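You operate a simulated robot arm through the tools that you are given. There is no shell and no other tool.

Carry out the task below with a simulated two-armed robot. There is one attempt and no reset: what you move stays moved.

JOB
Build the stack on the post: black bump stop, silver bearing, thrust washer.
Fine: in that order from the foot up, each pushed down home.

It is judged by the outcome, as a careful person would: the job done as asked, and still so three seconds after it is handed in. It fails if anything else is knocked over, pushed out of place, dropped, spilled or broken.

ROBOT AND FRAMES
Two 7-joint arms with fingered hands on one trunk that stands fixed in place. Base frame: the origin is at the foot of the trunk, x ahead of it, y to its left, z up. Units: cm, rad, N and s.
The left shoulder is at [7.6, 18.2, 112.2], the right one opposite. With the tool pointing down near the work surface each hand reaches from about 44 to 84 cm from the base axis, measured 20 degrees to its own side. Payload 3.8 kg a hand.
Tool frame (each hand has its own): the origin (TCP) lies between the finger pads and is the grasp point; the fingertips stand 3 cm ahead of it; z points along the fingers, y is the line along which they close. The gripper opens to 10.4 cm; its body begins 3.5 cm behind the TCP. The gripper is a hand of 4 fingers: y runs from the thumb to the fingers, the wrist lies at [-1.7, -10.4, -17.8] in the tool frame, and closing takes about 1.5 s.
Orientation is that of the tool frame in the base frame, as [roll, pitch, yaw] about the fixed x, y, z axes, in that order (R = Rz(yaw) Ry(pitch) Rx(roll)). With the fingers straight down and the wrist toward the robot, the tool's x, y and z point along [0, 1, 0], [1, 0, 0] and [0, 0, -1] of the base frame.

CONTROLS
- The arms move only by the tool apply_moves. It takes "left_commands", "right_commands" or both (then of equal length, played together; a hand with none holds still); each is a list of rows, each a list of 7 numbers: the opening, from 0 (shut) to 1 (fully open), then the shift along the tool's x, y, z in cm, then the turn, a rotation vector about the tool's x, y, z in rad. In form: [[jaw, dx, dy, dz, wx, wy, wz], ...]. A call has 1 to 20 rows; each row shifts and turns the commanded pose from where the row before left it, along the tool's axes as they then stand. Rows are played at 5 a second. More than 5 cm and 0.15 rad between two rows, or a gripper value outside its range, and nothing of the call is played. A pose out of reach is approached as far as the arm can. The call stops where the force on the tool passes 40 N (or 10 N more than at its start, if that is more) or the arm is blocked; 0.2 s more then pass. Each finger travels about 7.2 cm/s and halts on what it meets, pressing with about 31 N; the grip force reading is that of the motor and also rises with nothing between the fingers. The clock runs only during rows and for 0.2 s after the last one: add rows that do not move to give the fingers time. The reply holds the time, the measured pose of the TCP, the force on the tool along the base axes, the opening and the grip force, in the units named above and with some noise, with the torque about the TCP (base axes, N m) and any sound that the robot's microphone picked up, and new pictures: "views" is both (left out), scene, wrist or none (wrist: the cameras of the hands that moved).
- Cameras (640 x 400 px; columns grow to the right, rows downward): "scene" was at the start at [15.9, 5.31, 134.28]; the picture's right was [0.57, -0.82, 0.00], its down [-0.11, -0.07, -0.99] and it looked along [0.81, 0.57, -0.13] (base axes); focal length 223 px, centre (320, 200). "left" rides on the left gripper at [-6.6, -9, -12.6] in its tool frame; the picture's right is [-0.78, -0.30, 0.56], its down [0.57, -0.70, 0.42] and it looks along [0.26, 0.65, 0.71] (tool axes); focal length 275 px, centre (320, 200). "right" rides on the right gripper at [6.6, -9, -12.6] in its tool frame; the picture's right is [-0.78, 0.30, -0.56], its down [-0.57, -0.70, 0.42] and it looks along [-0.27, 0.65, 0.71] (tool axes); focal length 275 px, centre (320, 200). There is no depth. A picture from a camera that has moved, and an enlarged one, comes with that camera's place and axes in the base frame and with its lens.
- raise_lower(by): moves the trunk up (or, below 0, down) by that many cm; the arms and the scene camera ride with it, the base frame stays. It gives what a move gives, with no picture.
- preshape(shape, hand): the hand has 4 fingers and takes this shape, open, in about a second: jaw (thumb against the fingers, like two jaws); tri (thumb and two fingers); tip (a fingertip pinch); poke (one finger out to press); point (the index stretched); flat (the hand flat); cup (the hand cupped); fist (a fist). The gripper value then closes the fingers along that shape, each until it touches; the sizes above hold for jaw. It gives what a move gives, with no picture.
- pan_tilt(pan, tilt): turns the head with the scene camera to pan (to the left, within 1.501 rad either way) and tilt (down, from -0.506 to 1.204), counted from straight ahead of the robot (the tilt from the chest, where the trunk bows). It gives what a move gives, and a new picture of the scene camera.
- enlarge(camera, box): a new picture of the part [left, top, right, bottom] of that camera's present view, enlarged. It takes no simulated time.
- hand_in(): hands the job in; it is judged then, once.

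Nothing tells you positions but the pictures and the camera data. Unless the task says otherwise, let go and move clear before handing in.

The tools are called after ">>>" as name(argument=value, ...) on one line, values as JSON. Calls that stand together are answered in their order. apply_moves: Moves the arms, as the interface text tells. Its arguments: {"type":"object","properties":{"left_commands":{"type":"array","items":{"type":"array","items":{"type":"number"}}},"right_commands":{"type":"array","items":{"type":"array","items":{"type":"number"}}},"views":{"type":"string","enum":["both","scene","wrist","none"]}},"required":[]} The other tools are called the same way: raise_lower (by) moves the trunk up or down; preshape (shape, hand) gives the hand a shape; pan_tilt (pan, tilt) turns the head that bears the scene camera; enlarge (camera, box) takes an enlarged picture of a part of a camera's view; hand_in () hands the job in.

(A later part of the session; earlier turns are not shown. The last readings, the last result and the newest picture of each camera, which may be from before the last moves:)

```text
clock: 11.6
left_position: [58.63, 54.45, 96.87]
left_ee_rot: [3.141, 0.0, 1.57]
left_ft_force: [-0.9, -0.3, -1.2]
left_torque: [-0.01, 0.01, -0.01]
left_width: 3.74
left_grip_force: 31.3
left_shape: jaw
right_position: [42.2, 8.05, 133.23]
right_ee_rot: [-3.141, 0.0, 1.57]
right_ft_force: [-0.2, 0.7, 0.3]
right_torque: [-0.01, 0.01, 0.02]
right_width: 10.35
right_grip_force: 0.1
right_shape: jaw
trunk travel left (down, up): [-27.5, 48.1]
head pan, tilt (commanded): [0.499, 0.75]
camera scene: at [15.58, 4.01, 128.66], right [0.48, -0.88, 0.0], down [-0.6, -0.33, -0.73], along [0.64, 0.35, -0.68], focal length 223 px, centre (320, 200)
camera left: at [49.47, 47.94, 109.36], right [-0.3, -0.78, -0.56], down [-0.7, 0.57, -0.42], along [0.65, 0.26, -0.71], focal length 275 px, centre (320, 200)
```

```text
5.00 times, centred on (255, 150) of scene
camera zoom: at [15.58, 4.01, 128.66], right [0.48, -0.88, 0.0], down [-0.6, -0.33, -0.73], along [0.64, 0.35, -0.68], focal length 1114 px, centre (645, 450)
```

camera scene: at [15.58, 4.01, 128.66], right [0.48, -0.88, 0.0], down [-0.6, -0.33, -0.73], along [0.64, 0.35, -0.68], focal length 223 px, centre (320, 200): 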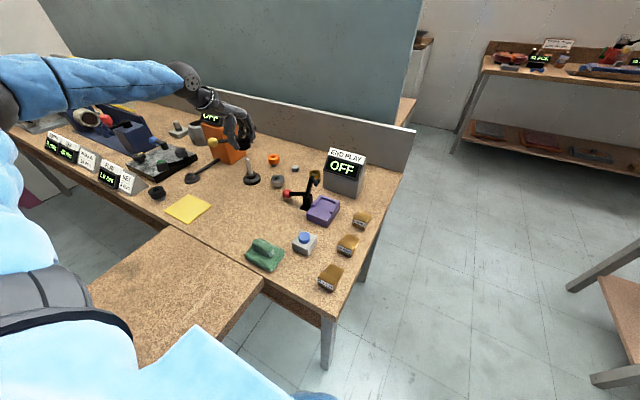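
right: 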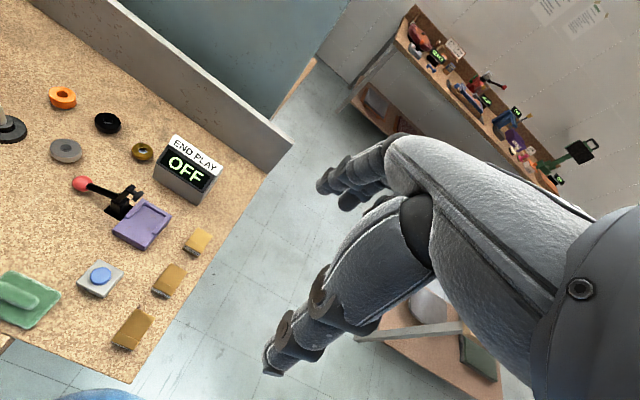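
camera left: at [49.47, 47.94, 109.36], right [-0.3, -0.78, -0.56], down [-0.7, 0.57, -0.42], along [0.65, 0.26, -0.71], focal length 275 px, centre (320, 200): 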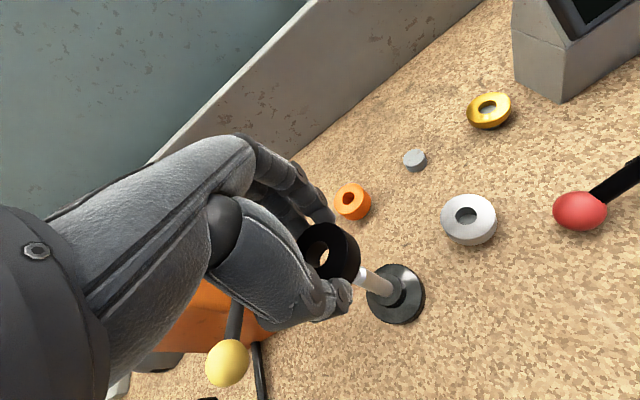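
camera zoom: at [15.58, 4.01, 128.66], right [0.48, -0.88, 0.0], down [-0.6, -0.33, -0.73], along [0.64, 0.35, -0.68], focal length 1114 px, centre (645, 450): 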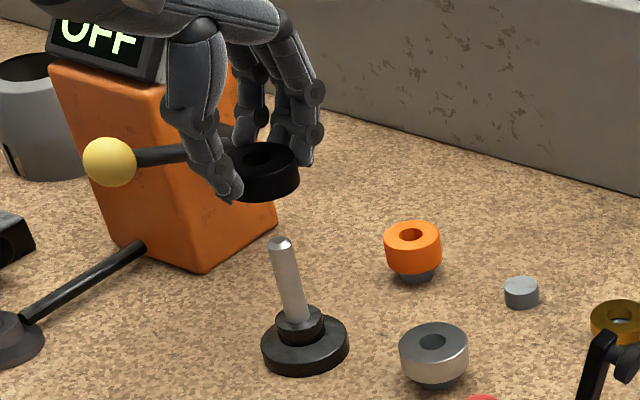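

The arm is clear of everything and the ring is close to the post axis. I'll lower it to just above the post tip and compare closely in both cameras.

>>> apply_moves(left_commands=[[0.3, 0.05, 0.05, 1.2, 0, 0, 0], [0.3, 0, 0, 1.2, 0, 0, 0], [0.3, 0, 0, 0.8, 0, 0, 0], [0.3, 0, 0, 0, 0, 0, 0], [0.3, 0, 0, 0, 0, 0, 0]], views="none")

>>> enlarge(camera="left", box=[290, 205, 410, 315])

>>> enlarge(camera="scene", box=[234, 135, 266, 190])

```text
clock: 12.8
left_position: [58.66, 54.57, 93.69]
left_ee_rot: [3.141, 0.0, 1.571]
left_ft_force: [-0.4, -0.2, -1.2]
left_torque: [0.0, -0.01, 0.0]
left_width: 3.74
left_grip_force: 31.2
left_shape: jaw
right_position: [42.28, 8.0, 133.26]
right_ee_rot: [-3.141, 0.001, 1.571]
right_ft_force: [-0.5, -1.0, 0.1]
right_torque: [0.03, -0.01, 0.03]
right_width: 10.36
right_grip_force: 0.0
right_shape: jaw
trunk travel left (down, up): [-27.5, 48.1]
head pan, tilt (commanded): [0.499, 0.75]
```

```text
3.64 times, centred on (350, 260) of left
camera zoom: at [49.56, 48.06, 106.19], right [-0.3, -0.78, -0.56], down [-0.7, 0.57, -0.42], along [0.65, 0.26, -0.71], focal length 1001 px, centre (211, -18)
```

zoom: 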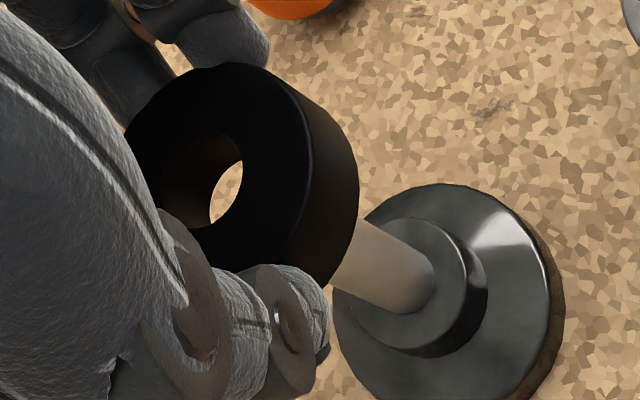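

```text
7.27 times, centred on (250, 162) of scene
camera zoom: at [15.61, 4.0, 128.65], right [0.48, -0.88, 0.0], down [-0.6, -0.33, -0.73], along [0.64, 0.35, -0.68], focal length 1621 px, centre (829, 473)
```

zoom: 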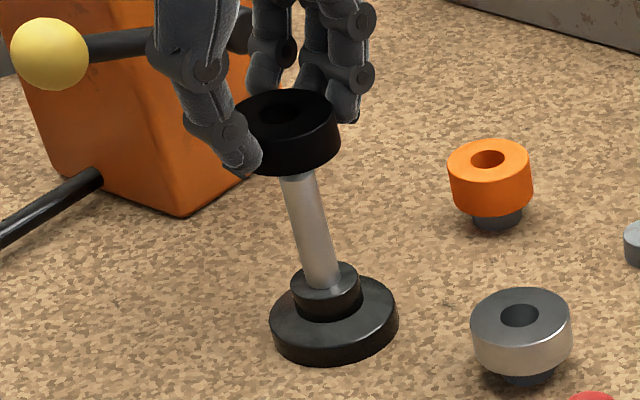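

By both cameras the bore centre lines up with the post axis to within about 1 mm. I'll lower gently in small steps, watching the force as the tip enters the bore.

>>> apply_moves(left_commands=[[0.3, 0, 0.05, 0.4, 0, 0, 0], [0.3, 0, 0, 0.4, 0, 0, 0], [0.3, 0, 0, 0.4, 0, 0, 0], [0.3, 0, 0, 0.4, 0, 0, 0], [0.3, 0, 0, 0, 0, 0, 0]], views="none")

>>> enlarge(camera="left", box=[290, 205, 410, 315])

>>> enlarge(camera="scene", box=[234, 135, 266, 190])

```text
clock: 14.0
left_position: [58.83, 54.7, 92.06]
left_ee_rot: [3.141, 0.0, 1.571]
left_ft_force: [-0.3, 0.5, -1.8]
left_torque: [-0.01, 0.05, -0.01]
left_width: 3.75
left_grip_force: 30.9
left_shape: jaw
right_position: [42.34, 7.8, 133.16]
right_ee_rot: [3.14, 0.0, 1.57]
right_ft_force: [1.0, 0.3, -0.4]
right_torque: [0.02, -0.04, 0.01]
right_width: 10.34
right_grip_force: 0.1
right_shape: jaw
trunk travel left (down, up): [-27.5, 48.1]
head pan, tilt (commanded): [0.499, 0.75]
```

```text
3.64 times, centred on (350, 260) of left
camera zoom: at [49.72, 48.1, 104.63], right [-0.3, -0.78, -0.56], down [-0.7, 0.57, -0.42], along [0.65, 0.26, -0.71], focal length 1001 px, centre (211, -18)
```

zoom: 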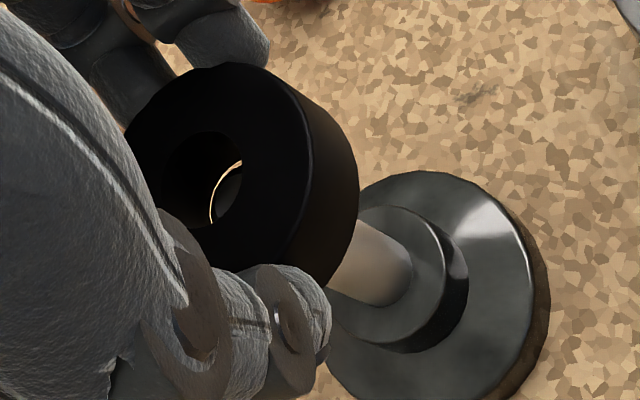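

```text
7.27 times, centred on (250, 162) of scene
camera zoom: at [15.61, 3.99, 128.66], right [0.48, -0.88, 0.0], down [-0.6, -0.33, -0.73], along [0.64, 0.35, -0.68], focal length 1621 px, centre (829, 473)
```

zoom: 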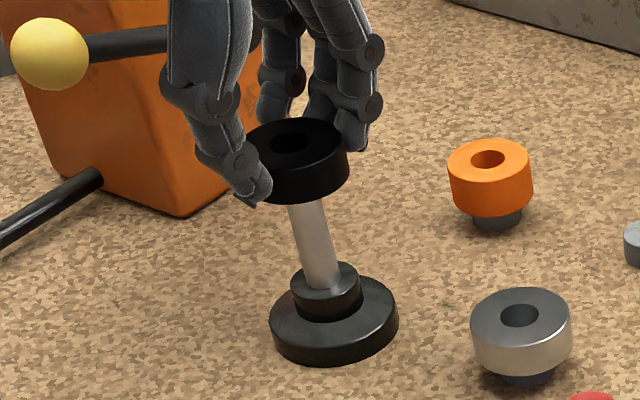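

Through the bore I can see the post tip centred, with only a thin crescent of background, and there is no contact force. I'll keep lowering slowly.

>>> apply_moves(left_commands=[[0.3, 0, 0, 0.3, 0, 0, 0], [0.3, 0, 0, 0.3, 0, 0, 0], [0.3, 0, 0, 0.3, 0, 0, 0], [0.3, 0, 0, 0.3, 0, 0, 0], [0.3, 0, 0, 0, 0, 0, 0]], views="none")

>>> enlarge(camera="left", box=[290, 205, 410, 315])

>>> enlarge(camera="scene", box=[234, 135, 266, 190])

```text
clock: 15.2
left_position: [58.95, 54.69, 91.0]
left_ee_rot: [3.141, 0.0, 1.571]
left_ft_force: [0.6, 0.6, -0.6]
left_torque: [-0.02, -0.02, 0.01]
left_width: 3.75
left_grip_force: 31.4
left_shape: jaw
right_position: [42.39, 7.94, 133.11]
right_ee_rot: [-3.141, 0.0, 1.569]
right_ft_force: [0.8, -0.7, 0.0]
right_torque: [-0.01, -0.02, -0.01]
right_width: 10.38
right_grip_force: 0.0
right_shape: jaw
trunk travel left (down, up): [-27.5, 48.1]
head pan, tilt (commanded): [0.499, 0.75]
```

```text
3.64 times, centred on (350, 260) of left
camera zoom: at [49.78, 48.14, 103.47], right [-0.3, -0.78, -0.56], down [-0.7, 0.57, -0.42], along [0.65, 0.26, -0.71], focal length 1001 px, centre (211, -18)
```

zoom: 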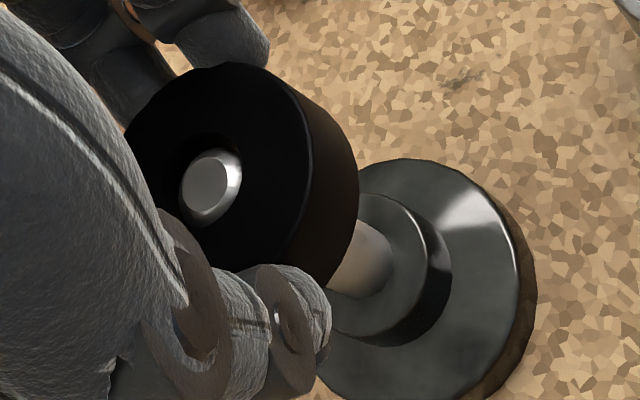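

```text
7.27 times, centred on (250, 162) of scene
camera zoom: at [15.61, 3.99, 128.66], right [0.48, -0.88, 0.0], down [-0.6, -0.33, -0.73], along [0.64, 0.35, -0.68], focal length 1621 px, centre (829, 473)
```

zoom: 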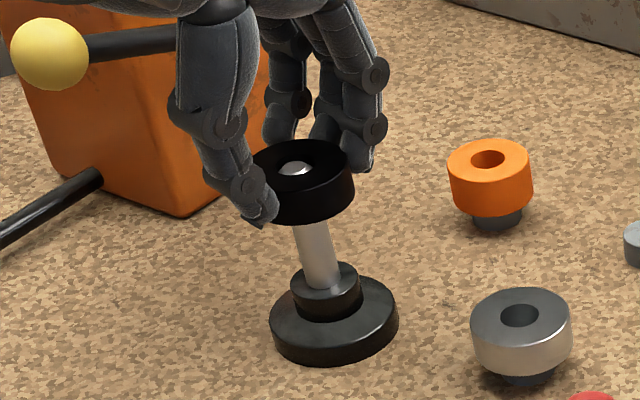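

The post is well inside the bore with no side force. I'll continue down to just above home; the palm should stay clear of the post tip.

>>> apply_moves(left_commands=[[0.3, 0, 0, 0.4, 0, 0, 0], [0.3, 0, 0, 0.4, 0, 0, 0], [0.3, 0, 0, 0.4, 0, 0, 0], [0.3, 0, 0, 0.4, 0, 0, 0], [0.3, 0, 0, 0.4, 0, 0, 0], [0.3, 0, 0, 0.4, 0, 0, 0], [0.3, 0, 0, 0.4, 0, 0, 0], [0.3, 0, 0, 0.4, 0, 0, 0], [0.3, 0, 0, 0.4, 0, 0, 0], [0.3, 0, 0, 0.3, 0, 0, 0], [0.3, 0, 0, 0, 0, 0, 0]], views="none")

>>> enlarge(camera="left", box=[290, 205, 410, 315])

>>> enlarge(camera="scene", box=[234, 135, 266, 190])

```text
clock: 17.6
left_position: [58.69, 54.44, 87.02]
left_ee_rot: [3.14, 0.0, 1.571]
left_ft_force: [0.2, -0.4, -1.7]
left_torque: [-0.03, -0.03, 0.0]
left_width: 3.77
left_grip_force: 31.3
left_shape: jaw
right_position: [42.23, 7.88, 133.07]
right_ee_rot: [3.141, -0.001, 1.57]
right_ft_force: [0.6, -0.5, -1.0]
right_torque: [0.01, -0.01, -0.01]
right_width: 10.37
right_grip_force: 0.0
right_shape: jaw
trunk travel left (down, up): [-27.5, 48.1]
head pan, tilt (commanded): [0.499, 0.75]
```

```text
3.64 times, centred on (350, 260) of left
camera zoom: at [49.71, 48.06, 99.64], right [-0.3, -0.78, -0.56], down [-0.7, 0.57, -0.42], along [0.65, 0.26, -0.71], focal length 1001 px, centre (211, -18)
```

zoom: 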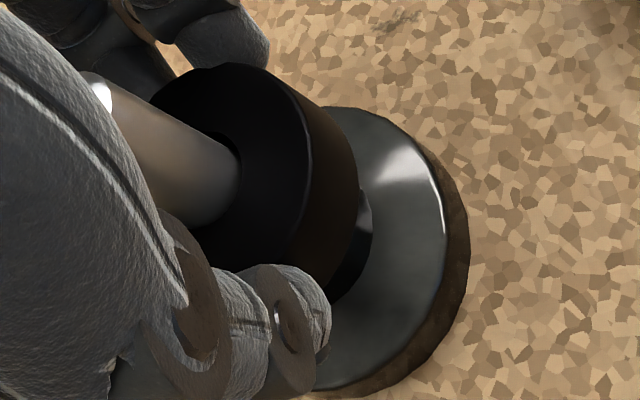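

```text
7.27 times, centred on (250, 162) of scene
camera zoom: at [15.61, 3.99, 128.66], right [0.48, -0.88, 0.0], down [-0.6, -0.33, -0.73], along [0.64, 0.35, -0.68], focal length 1621 px, centre (829, 473)
```

zoom: 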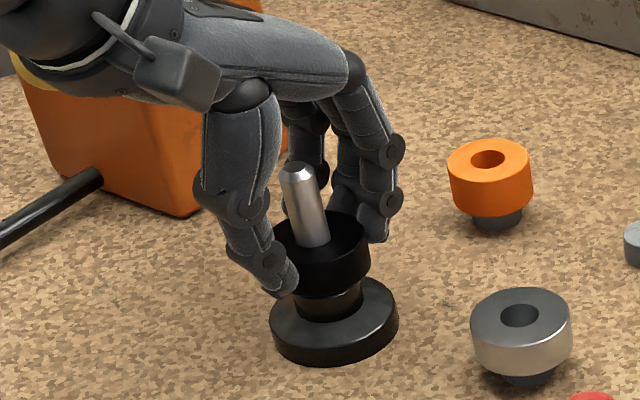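

The ring is nearly home, with a gap of about 0.6 cm above the collar and palm clearance remaining. I'll ease down until I feel it seat.

>>> apply_moves(left_commands=[[0.3, 0, 0, 0.2, 0, 0, 0], [0.3, 0, 0, 0.2, 0, 0, 0], [0.3, 0, 0, 0.15, 0, 0, 0], [0.3, 0, 0, 0.15, 0, 0, 0], [0.3, 0, 0, 0, 0, 0, 0]], views="none")

>>> enlarge(camera="scene", box=[238, 150, 266, 190])

```text
clock: 18.8
left_position: [58.82, 54.68, 86.52]
left_ee_rot: [3.141, 0.0, 1.572]
left_ft_force: [-0.2, 1.0, -0.4]
left_torque: [-0.01, 0.0, 0.02]
left_width: 3.74
left_grip_force: 30.8
left_shape: jaw
right_position: [42.29, 7.97, 133.19]
right_ee_rot: [3.142, 0.0, 1.572]
right_ft_force: [-0.9, 0.4, 0.0]
right_torque: [0.01, 0.02, -0.02]
right_width: 10.35
right_grip_force: 0.2
right_shape: jaw
trunk travel left (down, up): [-27.5, 48.1]
head pan, tilt (commanded): [0.499, 0.75]
```

```text
10.00 times, centred on (252, 170) of scene
camera zoom: at [15.61, 3.99, 128.66], right [0.48, -0.88, 0.0], down [-0.6, -0.33, -0.73], along [0.64, 0.35, -0.68], focal length 2229 px, centre (1000, 500)
```

zoom: 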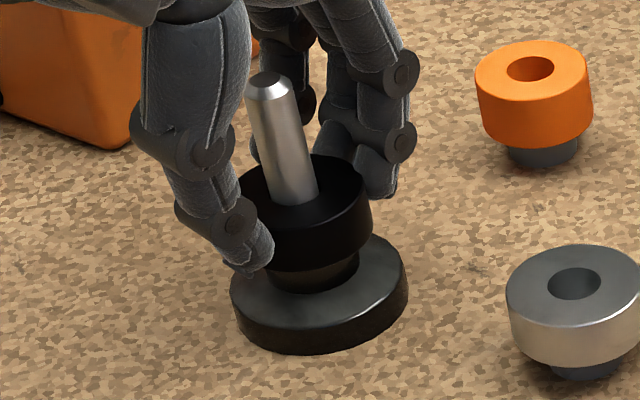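

The ring looks almost seated but there is no contact force yet. I'll keep easing down in 1 mm steps.

>>> apply_moves(left_commands=[[0.3, 0, 0, 0.1, 0, 0, 0], [0.3, 0, 0, 0.1, 0, 0, 0], [0.3, 0, 0, 0.1, 0, 0, 0], [0.3, 0, 0, 0, 0, 0, 0]], views="none")

>>> enlarge(camera="scene", box=[238, 150, 266, 190])

```text
clock: 19.8
left_position: [58.82, 54.64, 86.36]
left_ee_rot: [3.136, 0.0, 1.571]
left_ft_force: [0.0, 1.2, 10.2]
left_torque: [0.01, -0.05, 0.02]
left_width: 3.75
left_grip_force: 30.6
left_shape: jaw
right_position: [42.36, 8.02, 133.29]
right_ee_rot: [-3.141, 0.0, 1.57]
right_ft_force: [-0.2, 0.3, 0.6]
right_torque: [0.01, -0.01, -0.01]
right_width: 10.36
right_grip_force: 0.0
right_shape: jaw
trunk travel left (down, up): [-27.5, 48.1]
head pan, tilt (commanded): [0.499, 0.75]
```

```text
10.00 times, centred on (252, 170) of scene
camera zoom: at [15.51, 3.92, 128.68], right [0.48, -0.88, 0.0], down [-0.6, -0.33, -0.73], along [0.64, 0.35, -0.68], focal length 2229 px, centre (1000, 500)
```

zoom: 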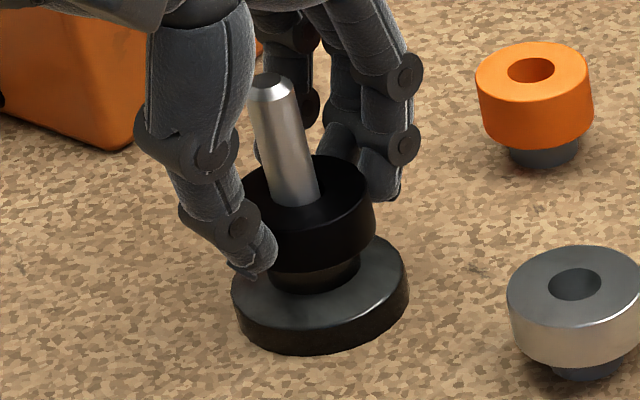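

Contact reads 10 N at the expected home height, so the bump stop is seated. I'll release, rise clear and check it.

>>> apply_moves(left_commands=[[0.45, 0, 0, -0.1, 0, 0, 0], [0.6, 0, 0, 0, 0, 0, 0], [0.65, 0, 0, 0, 0, 0, 0], [0.65, 0, 0, -1, 0, 0, 0], [0.65, 0, 0, -2, 0, 0, 0], [0.65, 0, 0, -2.5, 0, 0, 0], [0.65, 0, 0, -2.5, 0, 0, 0], [0.65, 0, 0, -2, 0, 0, 0], [0.65, 0, 0, 0, 0, 0, 0]], views="both")

>>> enlarge(camera="scene", box=[238, 150, 266, 190])

>>> enlarge(camera="left", box=[290, 205, 430, 330])

```text
clock: 21.8
left_position: [58.76, 54.84, 96.36]
left_ee_rot: [-3.141, 0.0, 1.571]
left_ft_force: [1.2, -0.5, 0.2]
left_torque: [-0.02, 0.0, -0.02]
left_width: 6.72
left_grip_force: 0.1
left_shape: jaw
right_position: [42.32, 7.94, 133.26]
right_ee_rot: [-3.14, 0.0, 1.573]
right_ft_force: [0.0, 0.2, 0.7]
right_torque: [-0.01, 0.01, 0.0]
right_width: 10.35
right_grip_force: 0.0
right_shape: jaw
trunk travel left (down, up): [-27.5, 48.1]
head pan, tilt (commanded): [0.499, 0.75]
camera scene: at [15.62, 3.99, 128.65], right [0.48, -0.88, 0.0], down [-0.6, -0.33, -0.73], along [0.64, 0.35, -0.68], focal length 223 px, centre (320, 200)
camera left: at [49.77, 48.12, 108.91], right [-0.3, -0.78, -0.56], down [-0.7, 0.57, -0.42], along [0.65, 0.26, -0.71], focal length 275 px, centre (320, 200)
```

scene: 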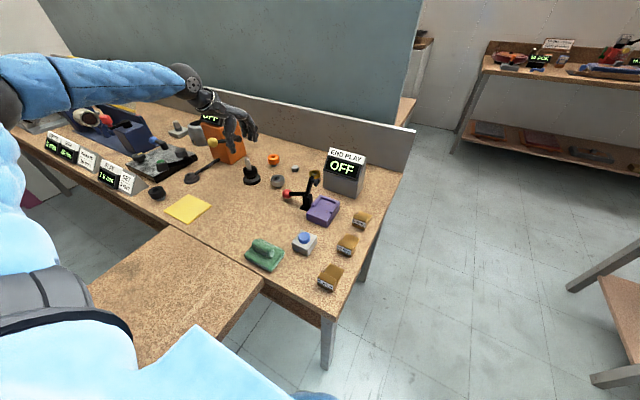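
left: 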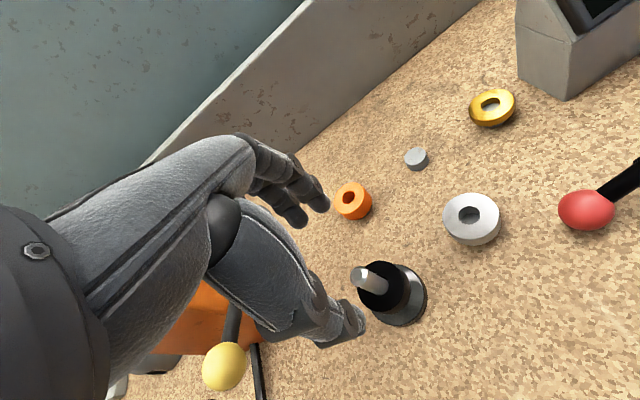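

```text
10.00 times, centred on (252, 170) of scene
camera zoom: at [15.62, 3.99, 128.65], right [0.48, -0.88, 0.0], down [-0.6, -0.33, -0.73], along [0.64, 0.35, -0.68], focal length 2229 px, centre (1000, 500)
```

zoom: 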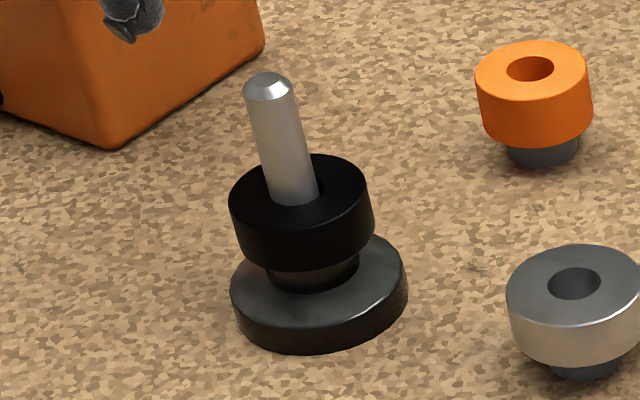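

```text
3.20 times, centred on (360, 268) of left
camera zoom: at [49.77, 48.12, 108.91], right [-0.3, -0.78, -0.56], down [-0.7, 0.57, -0.42], along [0.65, 0.26, -0.71], focal length 881 px, centre (192, -16)
```

zoom: 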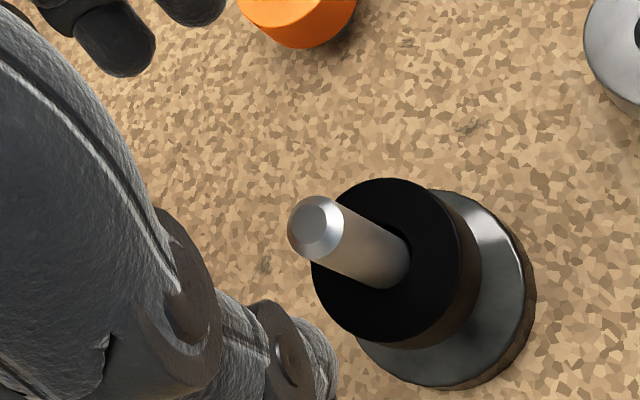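

The bump stop sits seated on the collar, with its top at about z 84.7. Next is the silver bearing at about (60.8, 44.7); I'll move over it at height and refine.

>>> apply_moves(left_commands=[[0.68, -2.5, 0.5, 0, 0, 0, 0], [0.68, -2.5, 0.5, 0, 0, 0, 0], [0.68, -2.5, 0.5, 0, 0, 0, 0], [0.68, -2.4, 0.5, 0, 0, 0, 0], [0.68, 0, 0, 2, 0, 0, 0], [0.68, 0, 0, 2, 0, 0, 0], [0.68, 0, 0, 2, 0, 0, 0], [0.68, 0, 0, 0, 0, 0, 0]], views="both")

>>> enlarge(camera="left", box=[270, 190, 430, 340])

>>> enlarge(camera="scene", box=[250, 130, 310, 200])

```text
clock: 23.6
left_position: [60.97, 44.74, 90.1]
left_ee_rot: [-3.141, -0.002, 1.571]
left_ft_force: [-1.2, 0.0, -0.6]
left_torque: [0.04, 0.0, -0.01]
left_width: 7.04
left_grip_force: 0.1
left_shape: jaw
right_position: [42.28, 7.87, 133.24]
right_ee_rot: [-3.142, 0.0, 1.571]
right_ft_force: [0.3, 0.1, 0.7]
right_torque: [-0.02, -0.02, 0.01]
right_width: 10.36
right_grip_force: 0.1
right_shape: jaw
trunk travel left (down, up): [-27.5, 48.1]
head pan, tilt (commanded): [0.499, 0.75]
camera scene: at [15.58, 3.96, 128.66], right [0.48, -0.88, 0.0], down [-0.6, -0.33, -0.73], along [0.64, 0.35, -0.68], focal length 223 px, centre (320, 200)
camera left: at [51.77, 38.15, 102.61], right [-0.3, -0.78, -0.56], down [-0.7, 0.57, -0.42], along [0.65, 0.26, -0.71], focal length 275 px, centre (320, 200)
```

scene: 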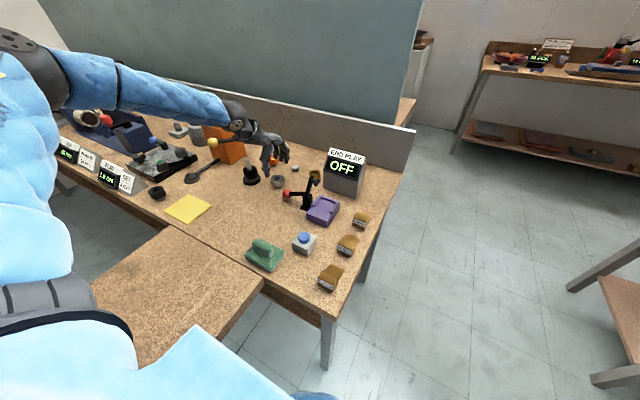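
left: 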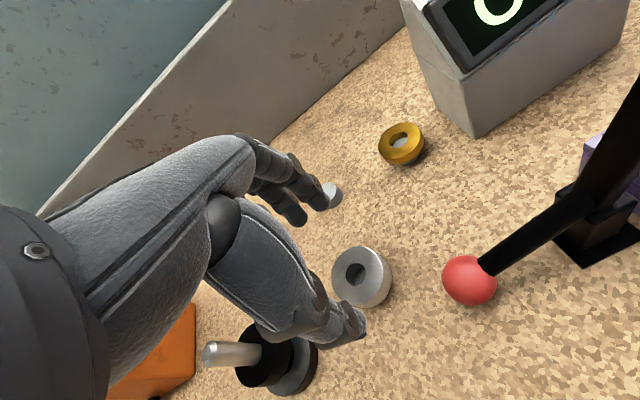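

```text
2.67 times, centred on (350, 265) of left
camera zoom: at [51.77, 38.15, 102.61], right [-0.3, -0.78, -0.56], down [-0.7, 0.57, -0.42], along [0.65, 0.26, -0.71], focal length 734 px, centre (240, 27)
```

zoom: 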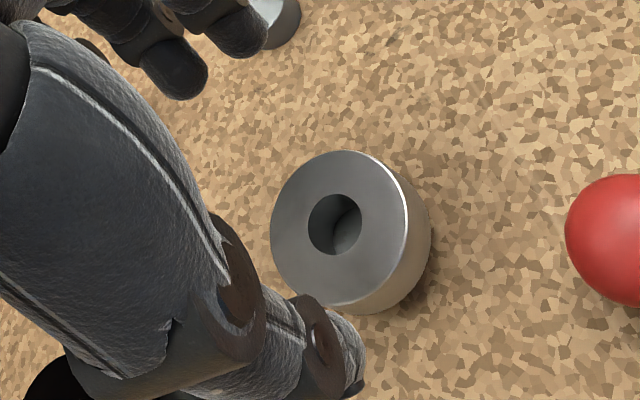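

```text
5.71 times, centred on (280, 165) of scene
camera zoom: at [15.58, 3.96, 128.66], right [0.48, -0.88, 0.0], down [-0.6, -0.33, -0.73], along [0.64, 0.35, -0.68], focal length 1274 px, centre (549, 400)
```

zoom: 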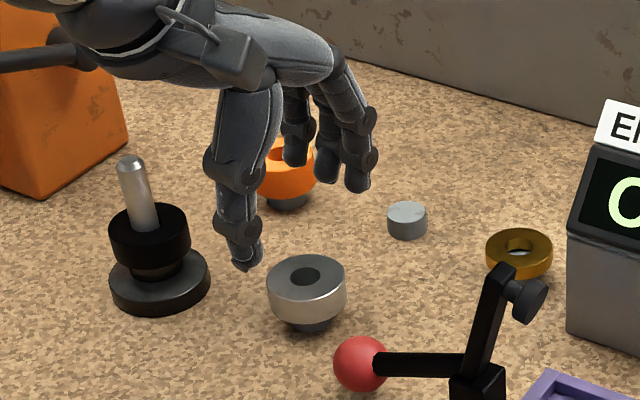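

The silver ring is centred under the hand to within about 2 mm. I'll descend around it to grasp height.

>>> apply_moves(left_commands=[[0.68, 0.1, 0, 1.4, 0, 0, 0], [0.68, 0, 0, 1.4, 0, 0, 0], [0.68, 0, 0, 1.4, 0, 0, 0], [0.68, 0, 0, 1.2, 0, 0, 0], [0.68, 0, 0, 0, 0, 0, 0]], views="none")

>>> enlarge(camera="left", box=[250, 170, 430, 340])

>>> enlarge(camera="scene", box=[250, 130, 310, 200])

```text
clock: 24.8
left_position: [60.68, 44.76, 84.77]
left_ee_rot: [-3.14, 0.001, 1.571]
left_ft_force: [0.0, 0.0, -0.4]
left_torque: [0.0, -0.01, -0.02]
left_width: 7.02
left_grip_force: 0.1
left_shape: jaw
right_position: [42.31, 7.86, 133.1]
right_ee_rot: [-3.141, 0.0, 1.571]
right_ft_force: [-0.8, 0.0, 0.6]
right_torque: [-0.03, -0.01, 0.01]
right_width: 10.38
right_grip_force: 0.0
right_shape: jaw
trunk travel left (down, up): [-27.5, 48.1]
head pan, tilt (commanded): [0.499, 0.75]
```

```text
2.35 times, centred on (340, 255) of left
camera zoom: at [51.61, 38.17, 97.32], right [-0.3, -0.78, -0.56], down [-0.7, 0.57, -0.43], along [0.65, 0.26, -0.71], focal length 648 px, centre (273, 71)
```

zoom: 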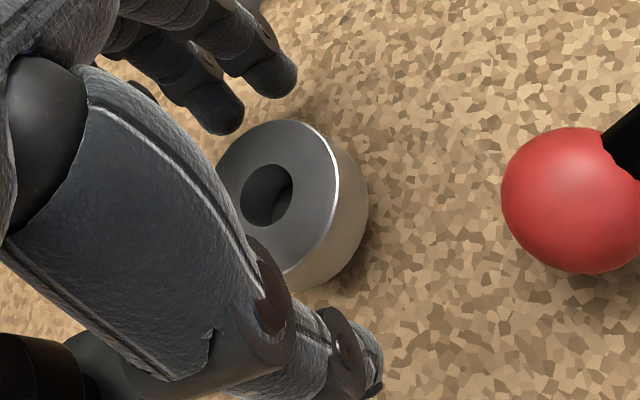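

```text
5.71 times, centred on (280, 165) of scene
camera zoom: at [15.59, 3.98, 128.66], right [0.48, -0.88, 0.0], down [-0.6, -0.33, -0.73], along [0.64, 0.35, -0.68], focal length 1274 px, centre (549, 400)
```

zoom: 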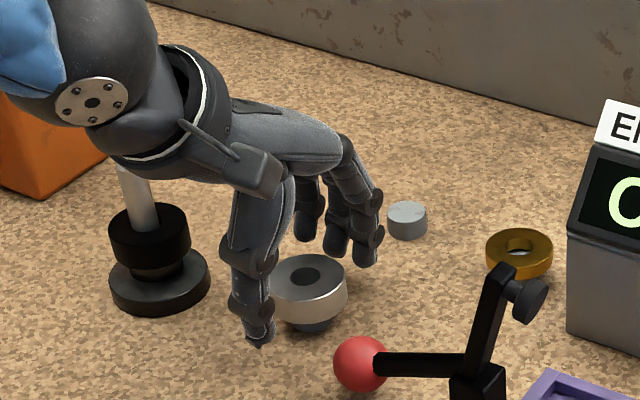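

The fingers straddle the silver bearing with nothing touched. I'll close on it.

>>> apply_moves(left_commands=[[0.55, 0, 0, 0, 0, 0, 0], [0.45, 0, 0, 0, 0, 0, 0], [0.35, 0, 0, 0, 0, 0, 0], [0.3, 0, 0, 0, 0, 0, 0], [0.3, 0, 0, 0, 0, 0, 0], [0.3, 0, 0, 0, 0, 0, 0]], views="none")

>>> enlarge(camera="left", box=[250, 170, 430, 340])

>>> enlarge(camera="scene", box=[250, 130, 310, 200])

```text
clock: 26.2
left_position: [60.74, 44.73, 84.82]
left_ee_rot: [-3.14, 0.0, 1.572]
left_ft_force: [-0.3, 0.0, 0.6]
left_torque: [0.0, 0.02, 0.02]
left_width: 3.73
left_grip_force: 30.7
left_shape: jaw
right_position: [42.42, 7.85, 133.2]
right_ee_rot: [3.141, -0.002, 1.571]
right_ft_force: [0.8, -0.9, 0.4]
right_torque: [0.0, -0.01, -0.01]
right_width: 10.38
right_grip_force: 0.0
right_shape: jaw
trunk travel left (down, up): [-27.5, 48.1]
head pan, tilt (commanded): [0.499, 0.75]
```

```text
2.35 times, centred on (340, 255) of left
camera zoom: at [51.61, 38.18, 97.3], right [-0.3, -0.78, -0.56], down [-0.7, 0.57, -0.42], along [0.65, 0.26, -0.71], focal length 648 px, centre (273, 71)
```

zoom: 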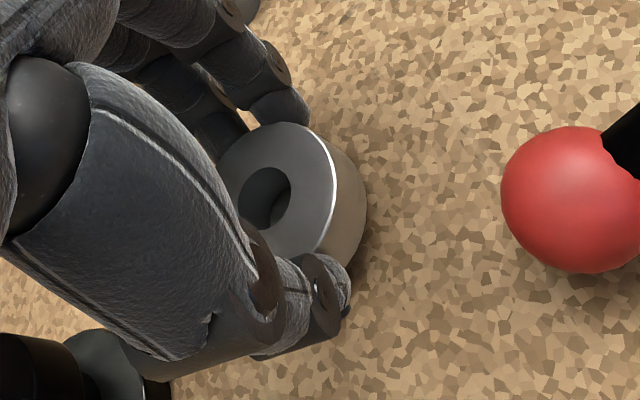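

```text
5.71 times, centred on (280, 165) of scene
camera zoom: at [15.61, 3.99, 128.65], right [0.48, -0.88, 0.0], down [-0.6, -0.33, -0.73], along [0.64, 0.35, -0.68], focal length 1274 px, centre (549, 400)
```

zoom: 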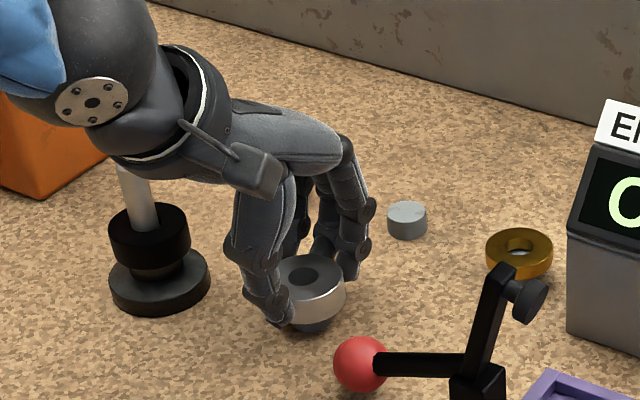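

The silver bearing is gripped at 31 N. I'll lift it, then carry it back toward the post at a safe height.

>>> apply_moves(left_commands=[[0.3, 0, 0, -0.5, 0, 0, 0], [0.3, 0, 0, -1.5, 0, 0, 0], [0.3, 0, 0, -2.5, 0, 0, 0], [0.3, 0, 0, -2.5, 0, 0, 0], [0.3, 0, 0, -2.5, 0, 0, 0], [0.3, 0, 0, -2.5, 0, 0, 0], [0.3, 0, 0, 0, 0, 0, 0]], views="both")

>>> enlarge(camera="left", box=[290, 205, 380, 295])

>>> enlarge(camera="scene", box=[250, 110, 310, 200])

```text
clock: 27.8
left_position: [60.91, 44.81, 96.84]
left_ee_rot: [-3.141, -0.001, 1.568]
left_ft_force: [0.1, 0.3, -1.3]
left_torque: [-0.04, -0.03, -0.04]
left_width: 3.75
left_grip_force: 31.0
left_shape: jaw
right_position: [42.35, 7.89, 133.06]
right_ee_rot: [3.141, -0.002, 1.571]
right_ft_force: [0.2, 0.5, -0.1]
right_torque: [0.02, -0.02, 0.04]
right_width: 10.36
right_grip_force: 0.0
right_shape: jaw
trunk travel left (down, up): [-27.5, 48.1]
head pan, tilt (commanded): [0.499, 0.75]
camera scene: at [15.63, 4.01, 128.65], right [0.48, -0.88, 0.0], down [-0.6, -0.33, -0.73], along [0.64, 0.35, -0.68], focal length 223 px, centre (320, 200)
camera left: at [51.74, 38.3, 109.27], right [-0.3, -0.78, -0.56], down [-0.7, 0.57, -0.42], along [0.65, 0.26, -0.71], focal length 275 px, centre (320, 200)
```

scene: 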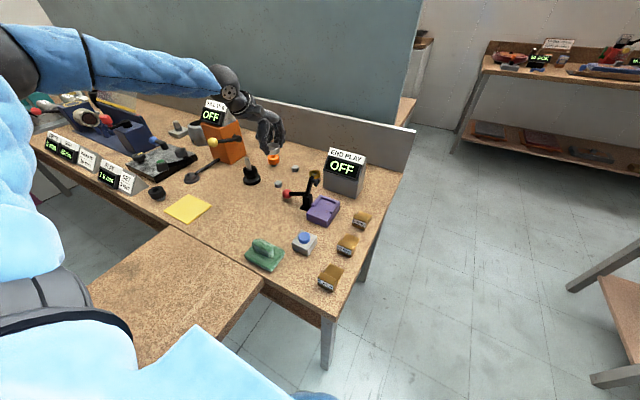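
left: 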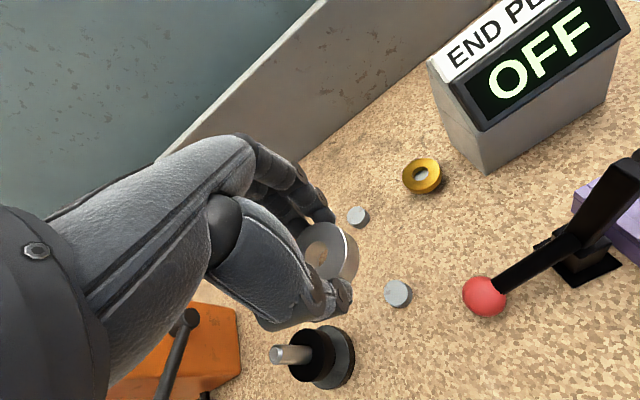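

```text
4.44 times, centred on (335, 250) of left
camera zoom: at [51.74, 38.3, 109.27], right [-0.3, -0.78, -0.56], down [-0.7, 0.57, -0.42], along [0.65, 0.26, -0.71], focal length 1224 px, centre (253, -22)
```

zoom: 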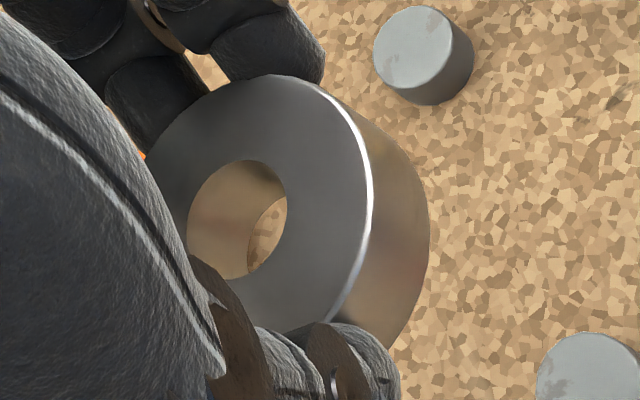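

```text
4.44 times, centred on (280, 155) of scene
camera zoom: at [15.63, 4.01, 128.65], right [0.48, -0.88, 0.0], down [-0.6, -0.33, -0.73], along [0.64, 0.35, -0.68], focal length 991 px, centre (498, 400)
```

zoom: 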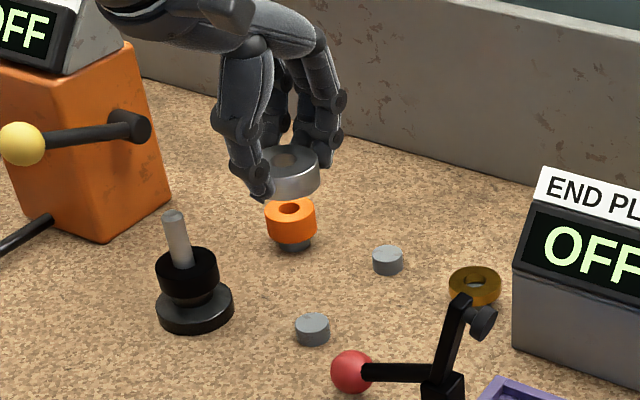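

The silver bearing is held almost exactly as the bump stop was, and its bore is clearly visible. I'll carry it back to the same spot over the post.

>>> apply_moves(left_commands=[[0.3, 2.44, -0.49, 0, 0, 0, 0], [0.3, 2.44, -0.49, 0, 0, 0, 0], [0.3, 2.44, -0.49, 0, 0, 0, 0], [0.3, 2.43, -0.48, 0, 0, 0, 0], [0.3, 0, 0, 1.2, 0, 0, 0], [0.3, 0, 0, 1.2, 0, 0, 0], [0.3, 0, 0, 0.6, 0, 0, 0], [0.3, 0, 0, 0, 0, 0, 0], [0.3, 0, 0, 0, 0, 0, 0]], views="none")

>>> enlarge(camera="left", box=[290, 205, 410, 315])

>>> enlarge(camera="scene", box=[234, 135, 266, 190])

```text
clock: 29.8
left_position: [58.81, 54.58, 93.8]
left_ee_rot: [3.141, 0.001, 1.572]
left_ft_force: [0.1, 0.2, -0.9]
left_torque: [0.01, -0.01, -0.02]
left_width: 3.74
left_grip_force: 31.0
left_shape: jaw
right_position: [42.33, 8.0, 133.11]
right_ee_rot: [-3.141, -0.001, 1.571]
right_ft_force: [-0.7, -0.2, -0.3]
right_torque: [-0.01, 0.03, 0.01]
right_width: 10.33
right_grip_force: 0.1
right_shape: jaw
trunk travel left (down, up): [-27.5, 48.1]
head pan, tilt (commanded): [0.499, 0.75]
```

```text
3.64 times, centred on (350, 260) of left
camera zoom: at [49.72, 48.09, 106.41], right [-0.3, -0.78, -0.56], down [-0.7, 0.57, -0.42], along [0.65, 0.26, -0.71], focal length 1001 px, centre (211, -18)
```

zoom: 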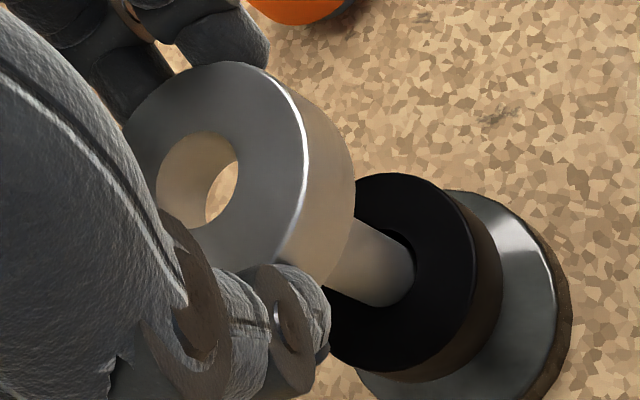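

```text
7.27 times, centred on (250, 162) of scene
camera zoom: at [15.61, 3.99, 128.66], right [0.48, -0.88, 0.0], down [-0.6, -0.33, -0.73], along [0.64, 0.35, -0.68], focal length 1621 px, centre (829, 473)
```

zoom: 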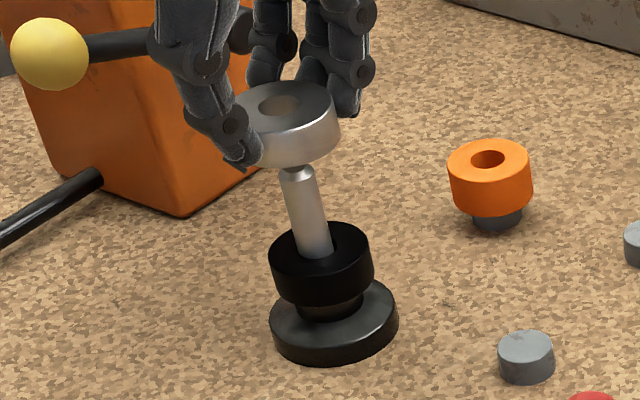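

The bore again lines up with the post axis in the scene view. I'll lower gently and watch the tip enter.

>>> apply_moves(left_commands=[[0.3, 0, 0, 0.4, 0, 0, 0], [0.3, 0, 0, 0.4, 0, 0, 0], [0.3, 0, 0, 0.4, 0, 0, 0], [0.3, 0, 0, 0.4, 0, 0, 0], [0.3, 0, 0, 0.3, 0, 0, 0], [0.3, 0, 0, 0, 0, 0, 0]], views="none")

>>> enlarge(camera="left", box=[290, 205, 410, 315])

>>> enlarge(camera="scene", box=[234, 135, 266, 190])

```text
clock: 31.2
left_position: [58.66, 54.38, 91.95]
left_ee_rot: [3.141, 0.001, 1.571]
left_ft_force: [-0.5, -0.7, -1.0]
left_torque: [0.03, 0.02, -0.01]
left_width: 3.7
left_grip_force: 31.4
left_shape: jaw
right_position: [42.3, 8.0, 133.13]
right_ee_rot: [-3.141, -0.002, 1.57]
right_ft_force: [-0.2, 0.2, -0.2]
right_torque: [-0.02, 0.03, 0.0]
right_width: 10.35
right_grip_force: 0.0
right_shape: jaw
trunk travel left (down, up): [-27.5, 48.1]
head pan, tilt (commanded): [0.499, 0.75]
```

```text
3.64 times, centred on (350, 260) of left
camera zoom: at [49.69, 47.99, 104.51], right [-0.3, -0.78, -0.56], down [-0.7, 0.57, -0.42], along [0.65, 0.26, -0.71], focal length 1001 px, centre (211, -18)
```

zoom: 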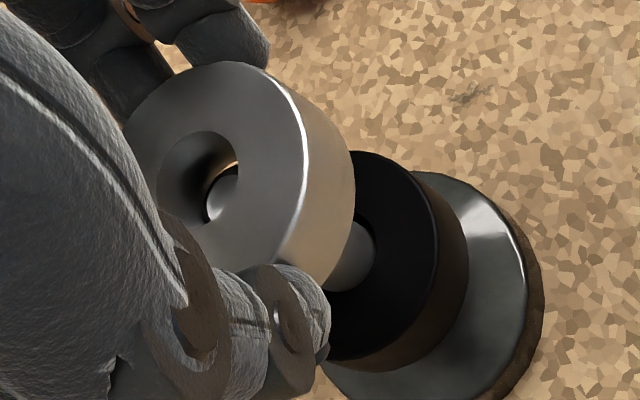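

```text
7.27 times, centred on (250, 162) of scene
camera zoom: at [15.61, 3.99, 128.66], right [0.48, -0.88, 0.0], down [-0.6, -0.33, -0.73], along [0.64, 0.35, -0.68], focal length 1621 px, centre (829, 473)
```

zoom: 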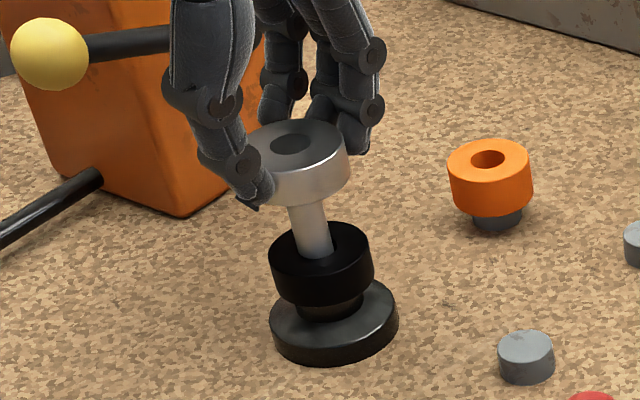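

The post tip is centred in the silver bore and there is no force. I'll keep going down in small steps.

>>> apply_moves(left_commands=[[0.3, 0, 0, 0.3, 0, 0, 0], [0.3, 0, 0, 0.3, 0, 0, 0], [0.3, 0, 0, 0.3, 0, 0, 0], [0.3, 0, 0, 0.3, 0, 0, 0], [0.3, 0, 0, 0.3, 0, 0, 0], [0.3, 0, 0, 0, 0, 0, 0]], views="none")

>>> enlarge(camera="left", box=[290, 205, 410, 315])

>>> enlarge(camera="scene", box=[234, 135, 266, 190])

```text
clock: 32.6
left_position: [58.85, 54.55, 90.46]
left_ee_rot: [3.141, 0.0, 1.569]
left_ft_force: [-3.1, 0.2, -0.5]
left_torque: [0.04, 0.06, -0.01]
left_width: 3.74
left_grip_force: 30.9
left_shape: jaw
right_position: [42.28, 7.91, 133.16]
right_ee_rot: [3.141, 0.001, 1.57]
right_ft_force: [0.2, 0.8, -0.9]
right_torque: [0.02, 0.01, -0.05]
right_width: 10.39
right_grip_force: 0.0
right_shape: jaw
trunk travel left (down, up): [-27.5, 48.1]
head pan, tilt (commanded): [0.499, 0.75]
```

```text
3.64 times, centred on (350, 260) of left
camera zoom: at [49.81, 48.0, 102.98], right [-0.3, -0.78, -0.56], down [-0.7, 0.57, -0.42], along [0.65, 0.26, -0.71], focal length 1001 px, centre (211, -18)
```

zoom: 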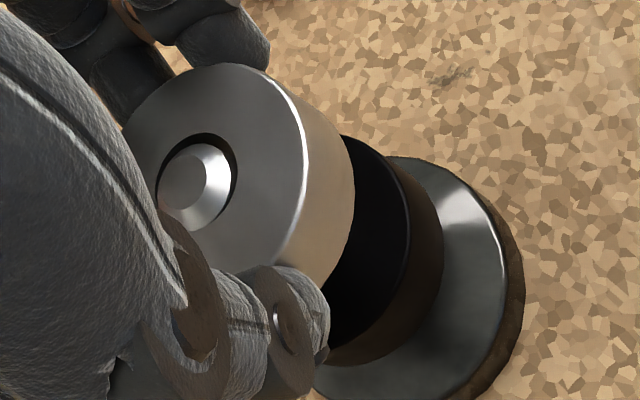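

```text
7.27 times, centred on (250, 162) of scene
camera zoom: at [15.56, 4.0, 128.66], right [0.48, -0.88, 0.0], down [-0.6, -0.33, -0.73], along [0.64, 0.35, -0.68], focal length 1621 px, centre (829, 473)
```

zoom: 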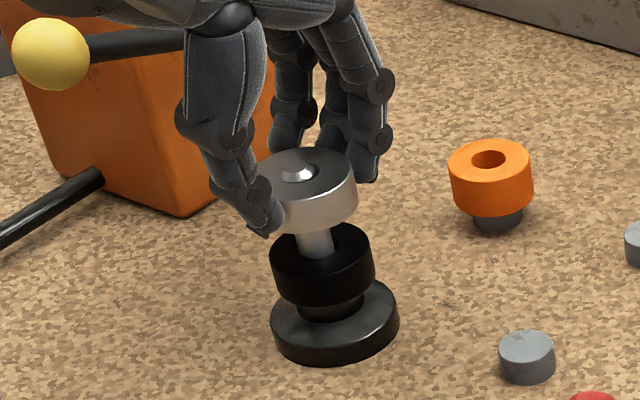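

The tip is through the bore, with a slight 3 N side contact. I'll shift about half a millimetre to ease it and continue down toward the bump stop's top.

>>> apply_moves(left_commands=[[0.3, 0.05, -0.06, 0, 0, 0, 0], [0.3, 0, 0, 0.3, 0, 0, 0], [0.3, 0, 0, 0.3, 0, 0, 0], [0.3, 0, 0, 0.3, 0, 0, 0], [0.3, 0, 0, 0.3, 0, 0, 0], [0.3, 0, 0, 0.3, 0, 0, 0], [0.3, 0, 0, 0.2, 0, 0, 0], [0.3, 0, 0, 0, 0, 0, 0]], views="none")

>>> enlarge(camera="left", box=[290, 205, 410, 315])

>>> enlarge(camera="scene", box=[238, 150, 266, 190])

```text
clock: 34.4
left_position: [58.82, 54.56, 88.55]
left_ee_rot: [-3.141, -0.001, 1.571]
left_ft_force: [-0.4, 0.2, -1.5]
left_torque: [-0.02, -0.01, 0.0]
left_width: 3.73
left_grip_force: 31.0
left_shape: jaw
right_position: [42.33, 7.85, 133.09]
right_ee_rot: [3.14, 0.0, 1.57]
right_ft_force: [0.4, -0.2, 0.2]
right_torque: [0.0, 0.0, 0.01]
right_width: 10.34
right_grip_force: 0.0
right_shape: jaw
trunk travel left (down, up): [-27.5, 48.1]
head pan, tilt (commanded): [0.499, 0.75]
```

```text
3.64 times, centred on (350, 260) of left
camera zoom: at [49.72, 48.13, 101.22], right [-0.3, -0.78, -0.56], down [-0.7, 0.57, -0.42], along [0.65, 0.26, -0.71], focal length 1001 px, centre (211, -18)
```

zoom: 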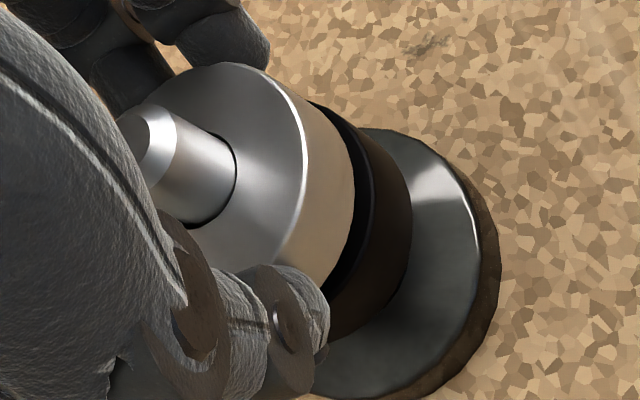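

```text
10.00 times, centred on (252, 170) of scene
camera zoom: at [15.61, 3.99, 128.66], right [0.48, -0.88, 0.0], down [-0.6, -0.33, -0.73], along [0.64, 0.35, -0.68], focal length 2229 px, centre (1000, 500)
```

zoom: 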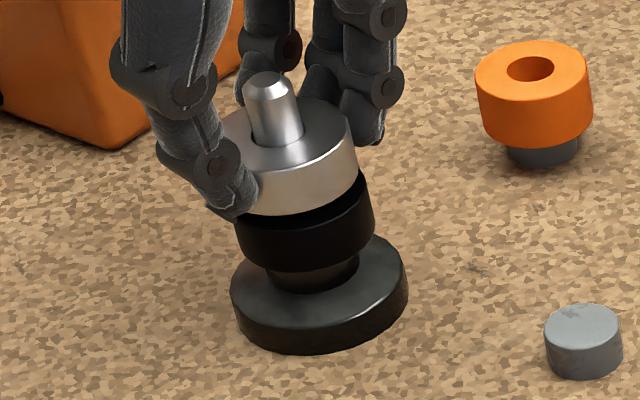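

The side force is gone and only about half a centimetre remains. I'll ease down in 1 mm steps until it seats on the bump stop.

>>> apply_moves(left_commands=[[0.3, 0, 0, 0.15, 0, 0, 0], [0.3, 0, 0, 0.15, 0, 0, 0], [0.3, 0, 0, 0.1, 0, 0, 0], [0.3, 0, 0, 0.1, 0, 0, 0], [0.3, 0, 0, 0, 0, 0, 0]], views="none")

>>> enlarge(camera="scene", box=[238, 150, 266, 190])

```text
clock: 35.6
left_position: [58.78, 54.77, 88.28]
left_ee_rot: [-3.141, 0.001, 1.571]
left_ft_force: [-1.4, 0.1, -1.1]
left_torque: [0.03, -0.02, 0.01]
left_width: 3.71
left_grip_force: 31.1
left_shape: jaw
right_position: [42.36, 7.99, 133.2]
right_ee_rot: [-3.141, -0.001, 1.571]
right_ft_force: [-0.4, 1.0, -0.3]
right_torque: [-0.05, -0.01, 0.0]
right_width: 10.37
right_grip_force: 0.1
right_shape: jaw
trunk travel left (down, up): [-27.5, 48.1]
head pan, tilt (commanded): [0.499, 0.75]
```

```text
10.00 times, centred on (252, 170) of scene
camera zoom: at [15.61, 3.99, 128.66], right [0.48, -0.88, 0.0], down [-0.6, -0.33, -0.73], along [0.64, 0.35, -0.68], focal length 2229 px, centre (1000, 500)
```

zoom: 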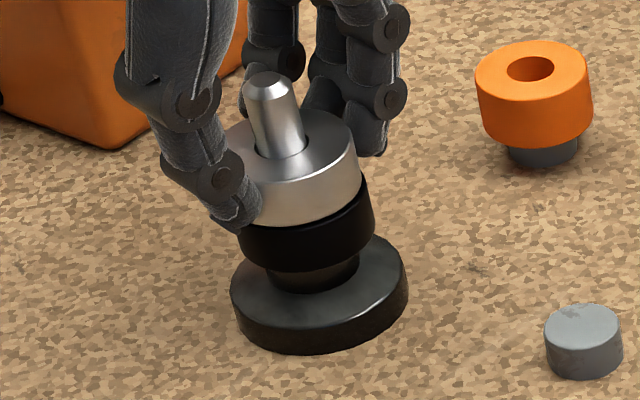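

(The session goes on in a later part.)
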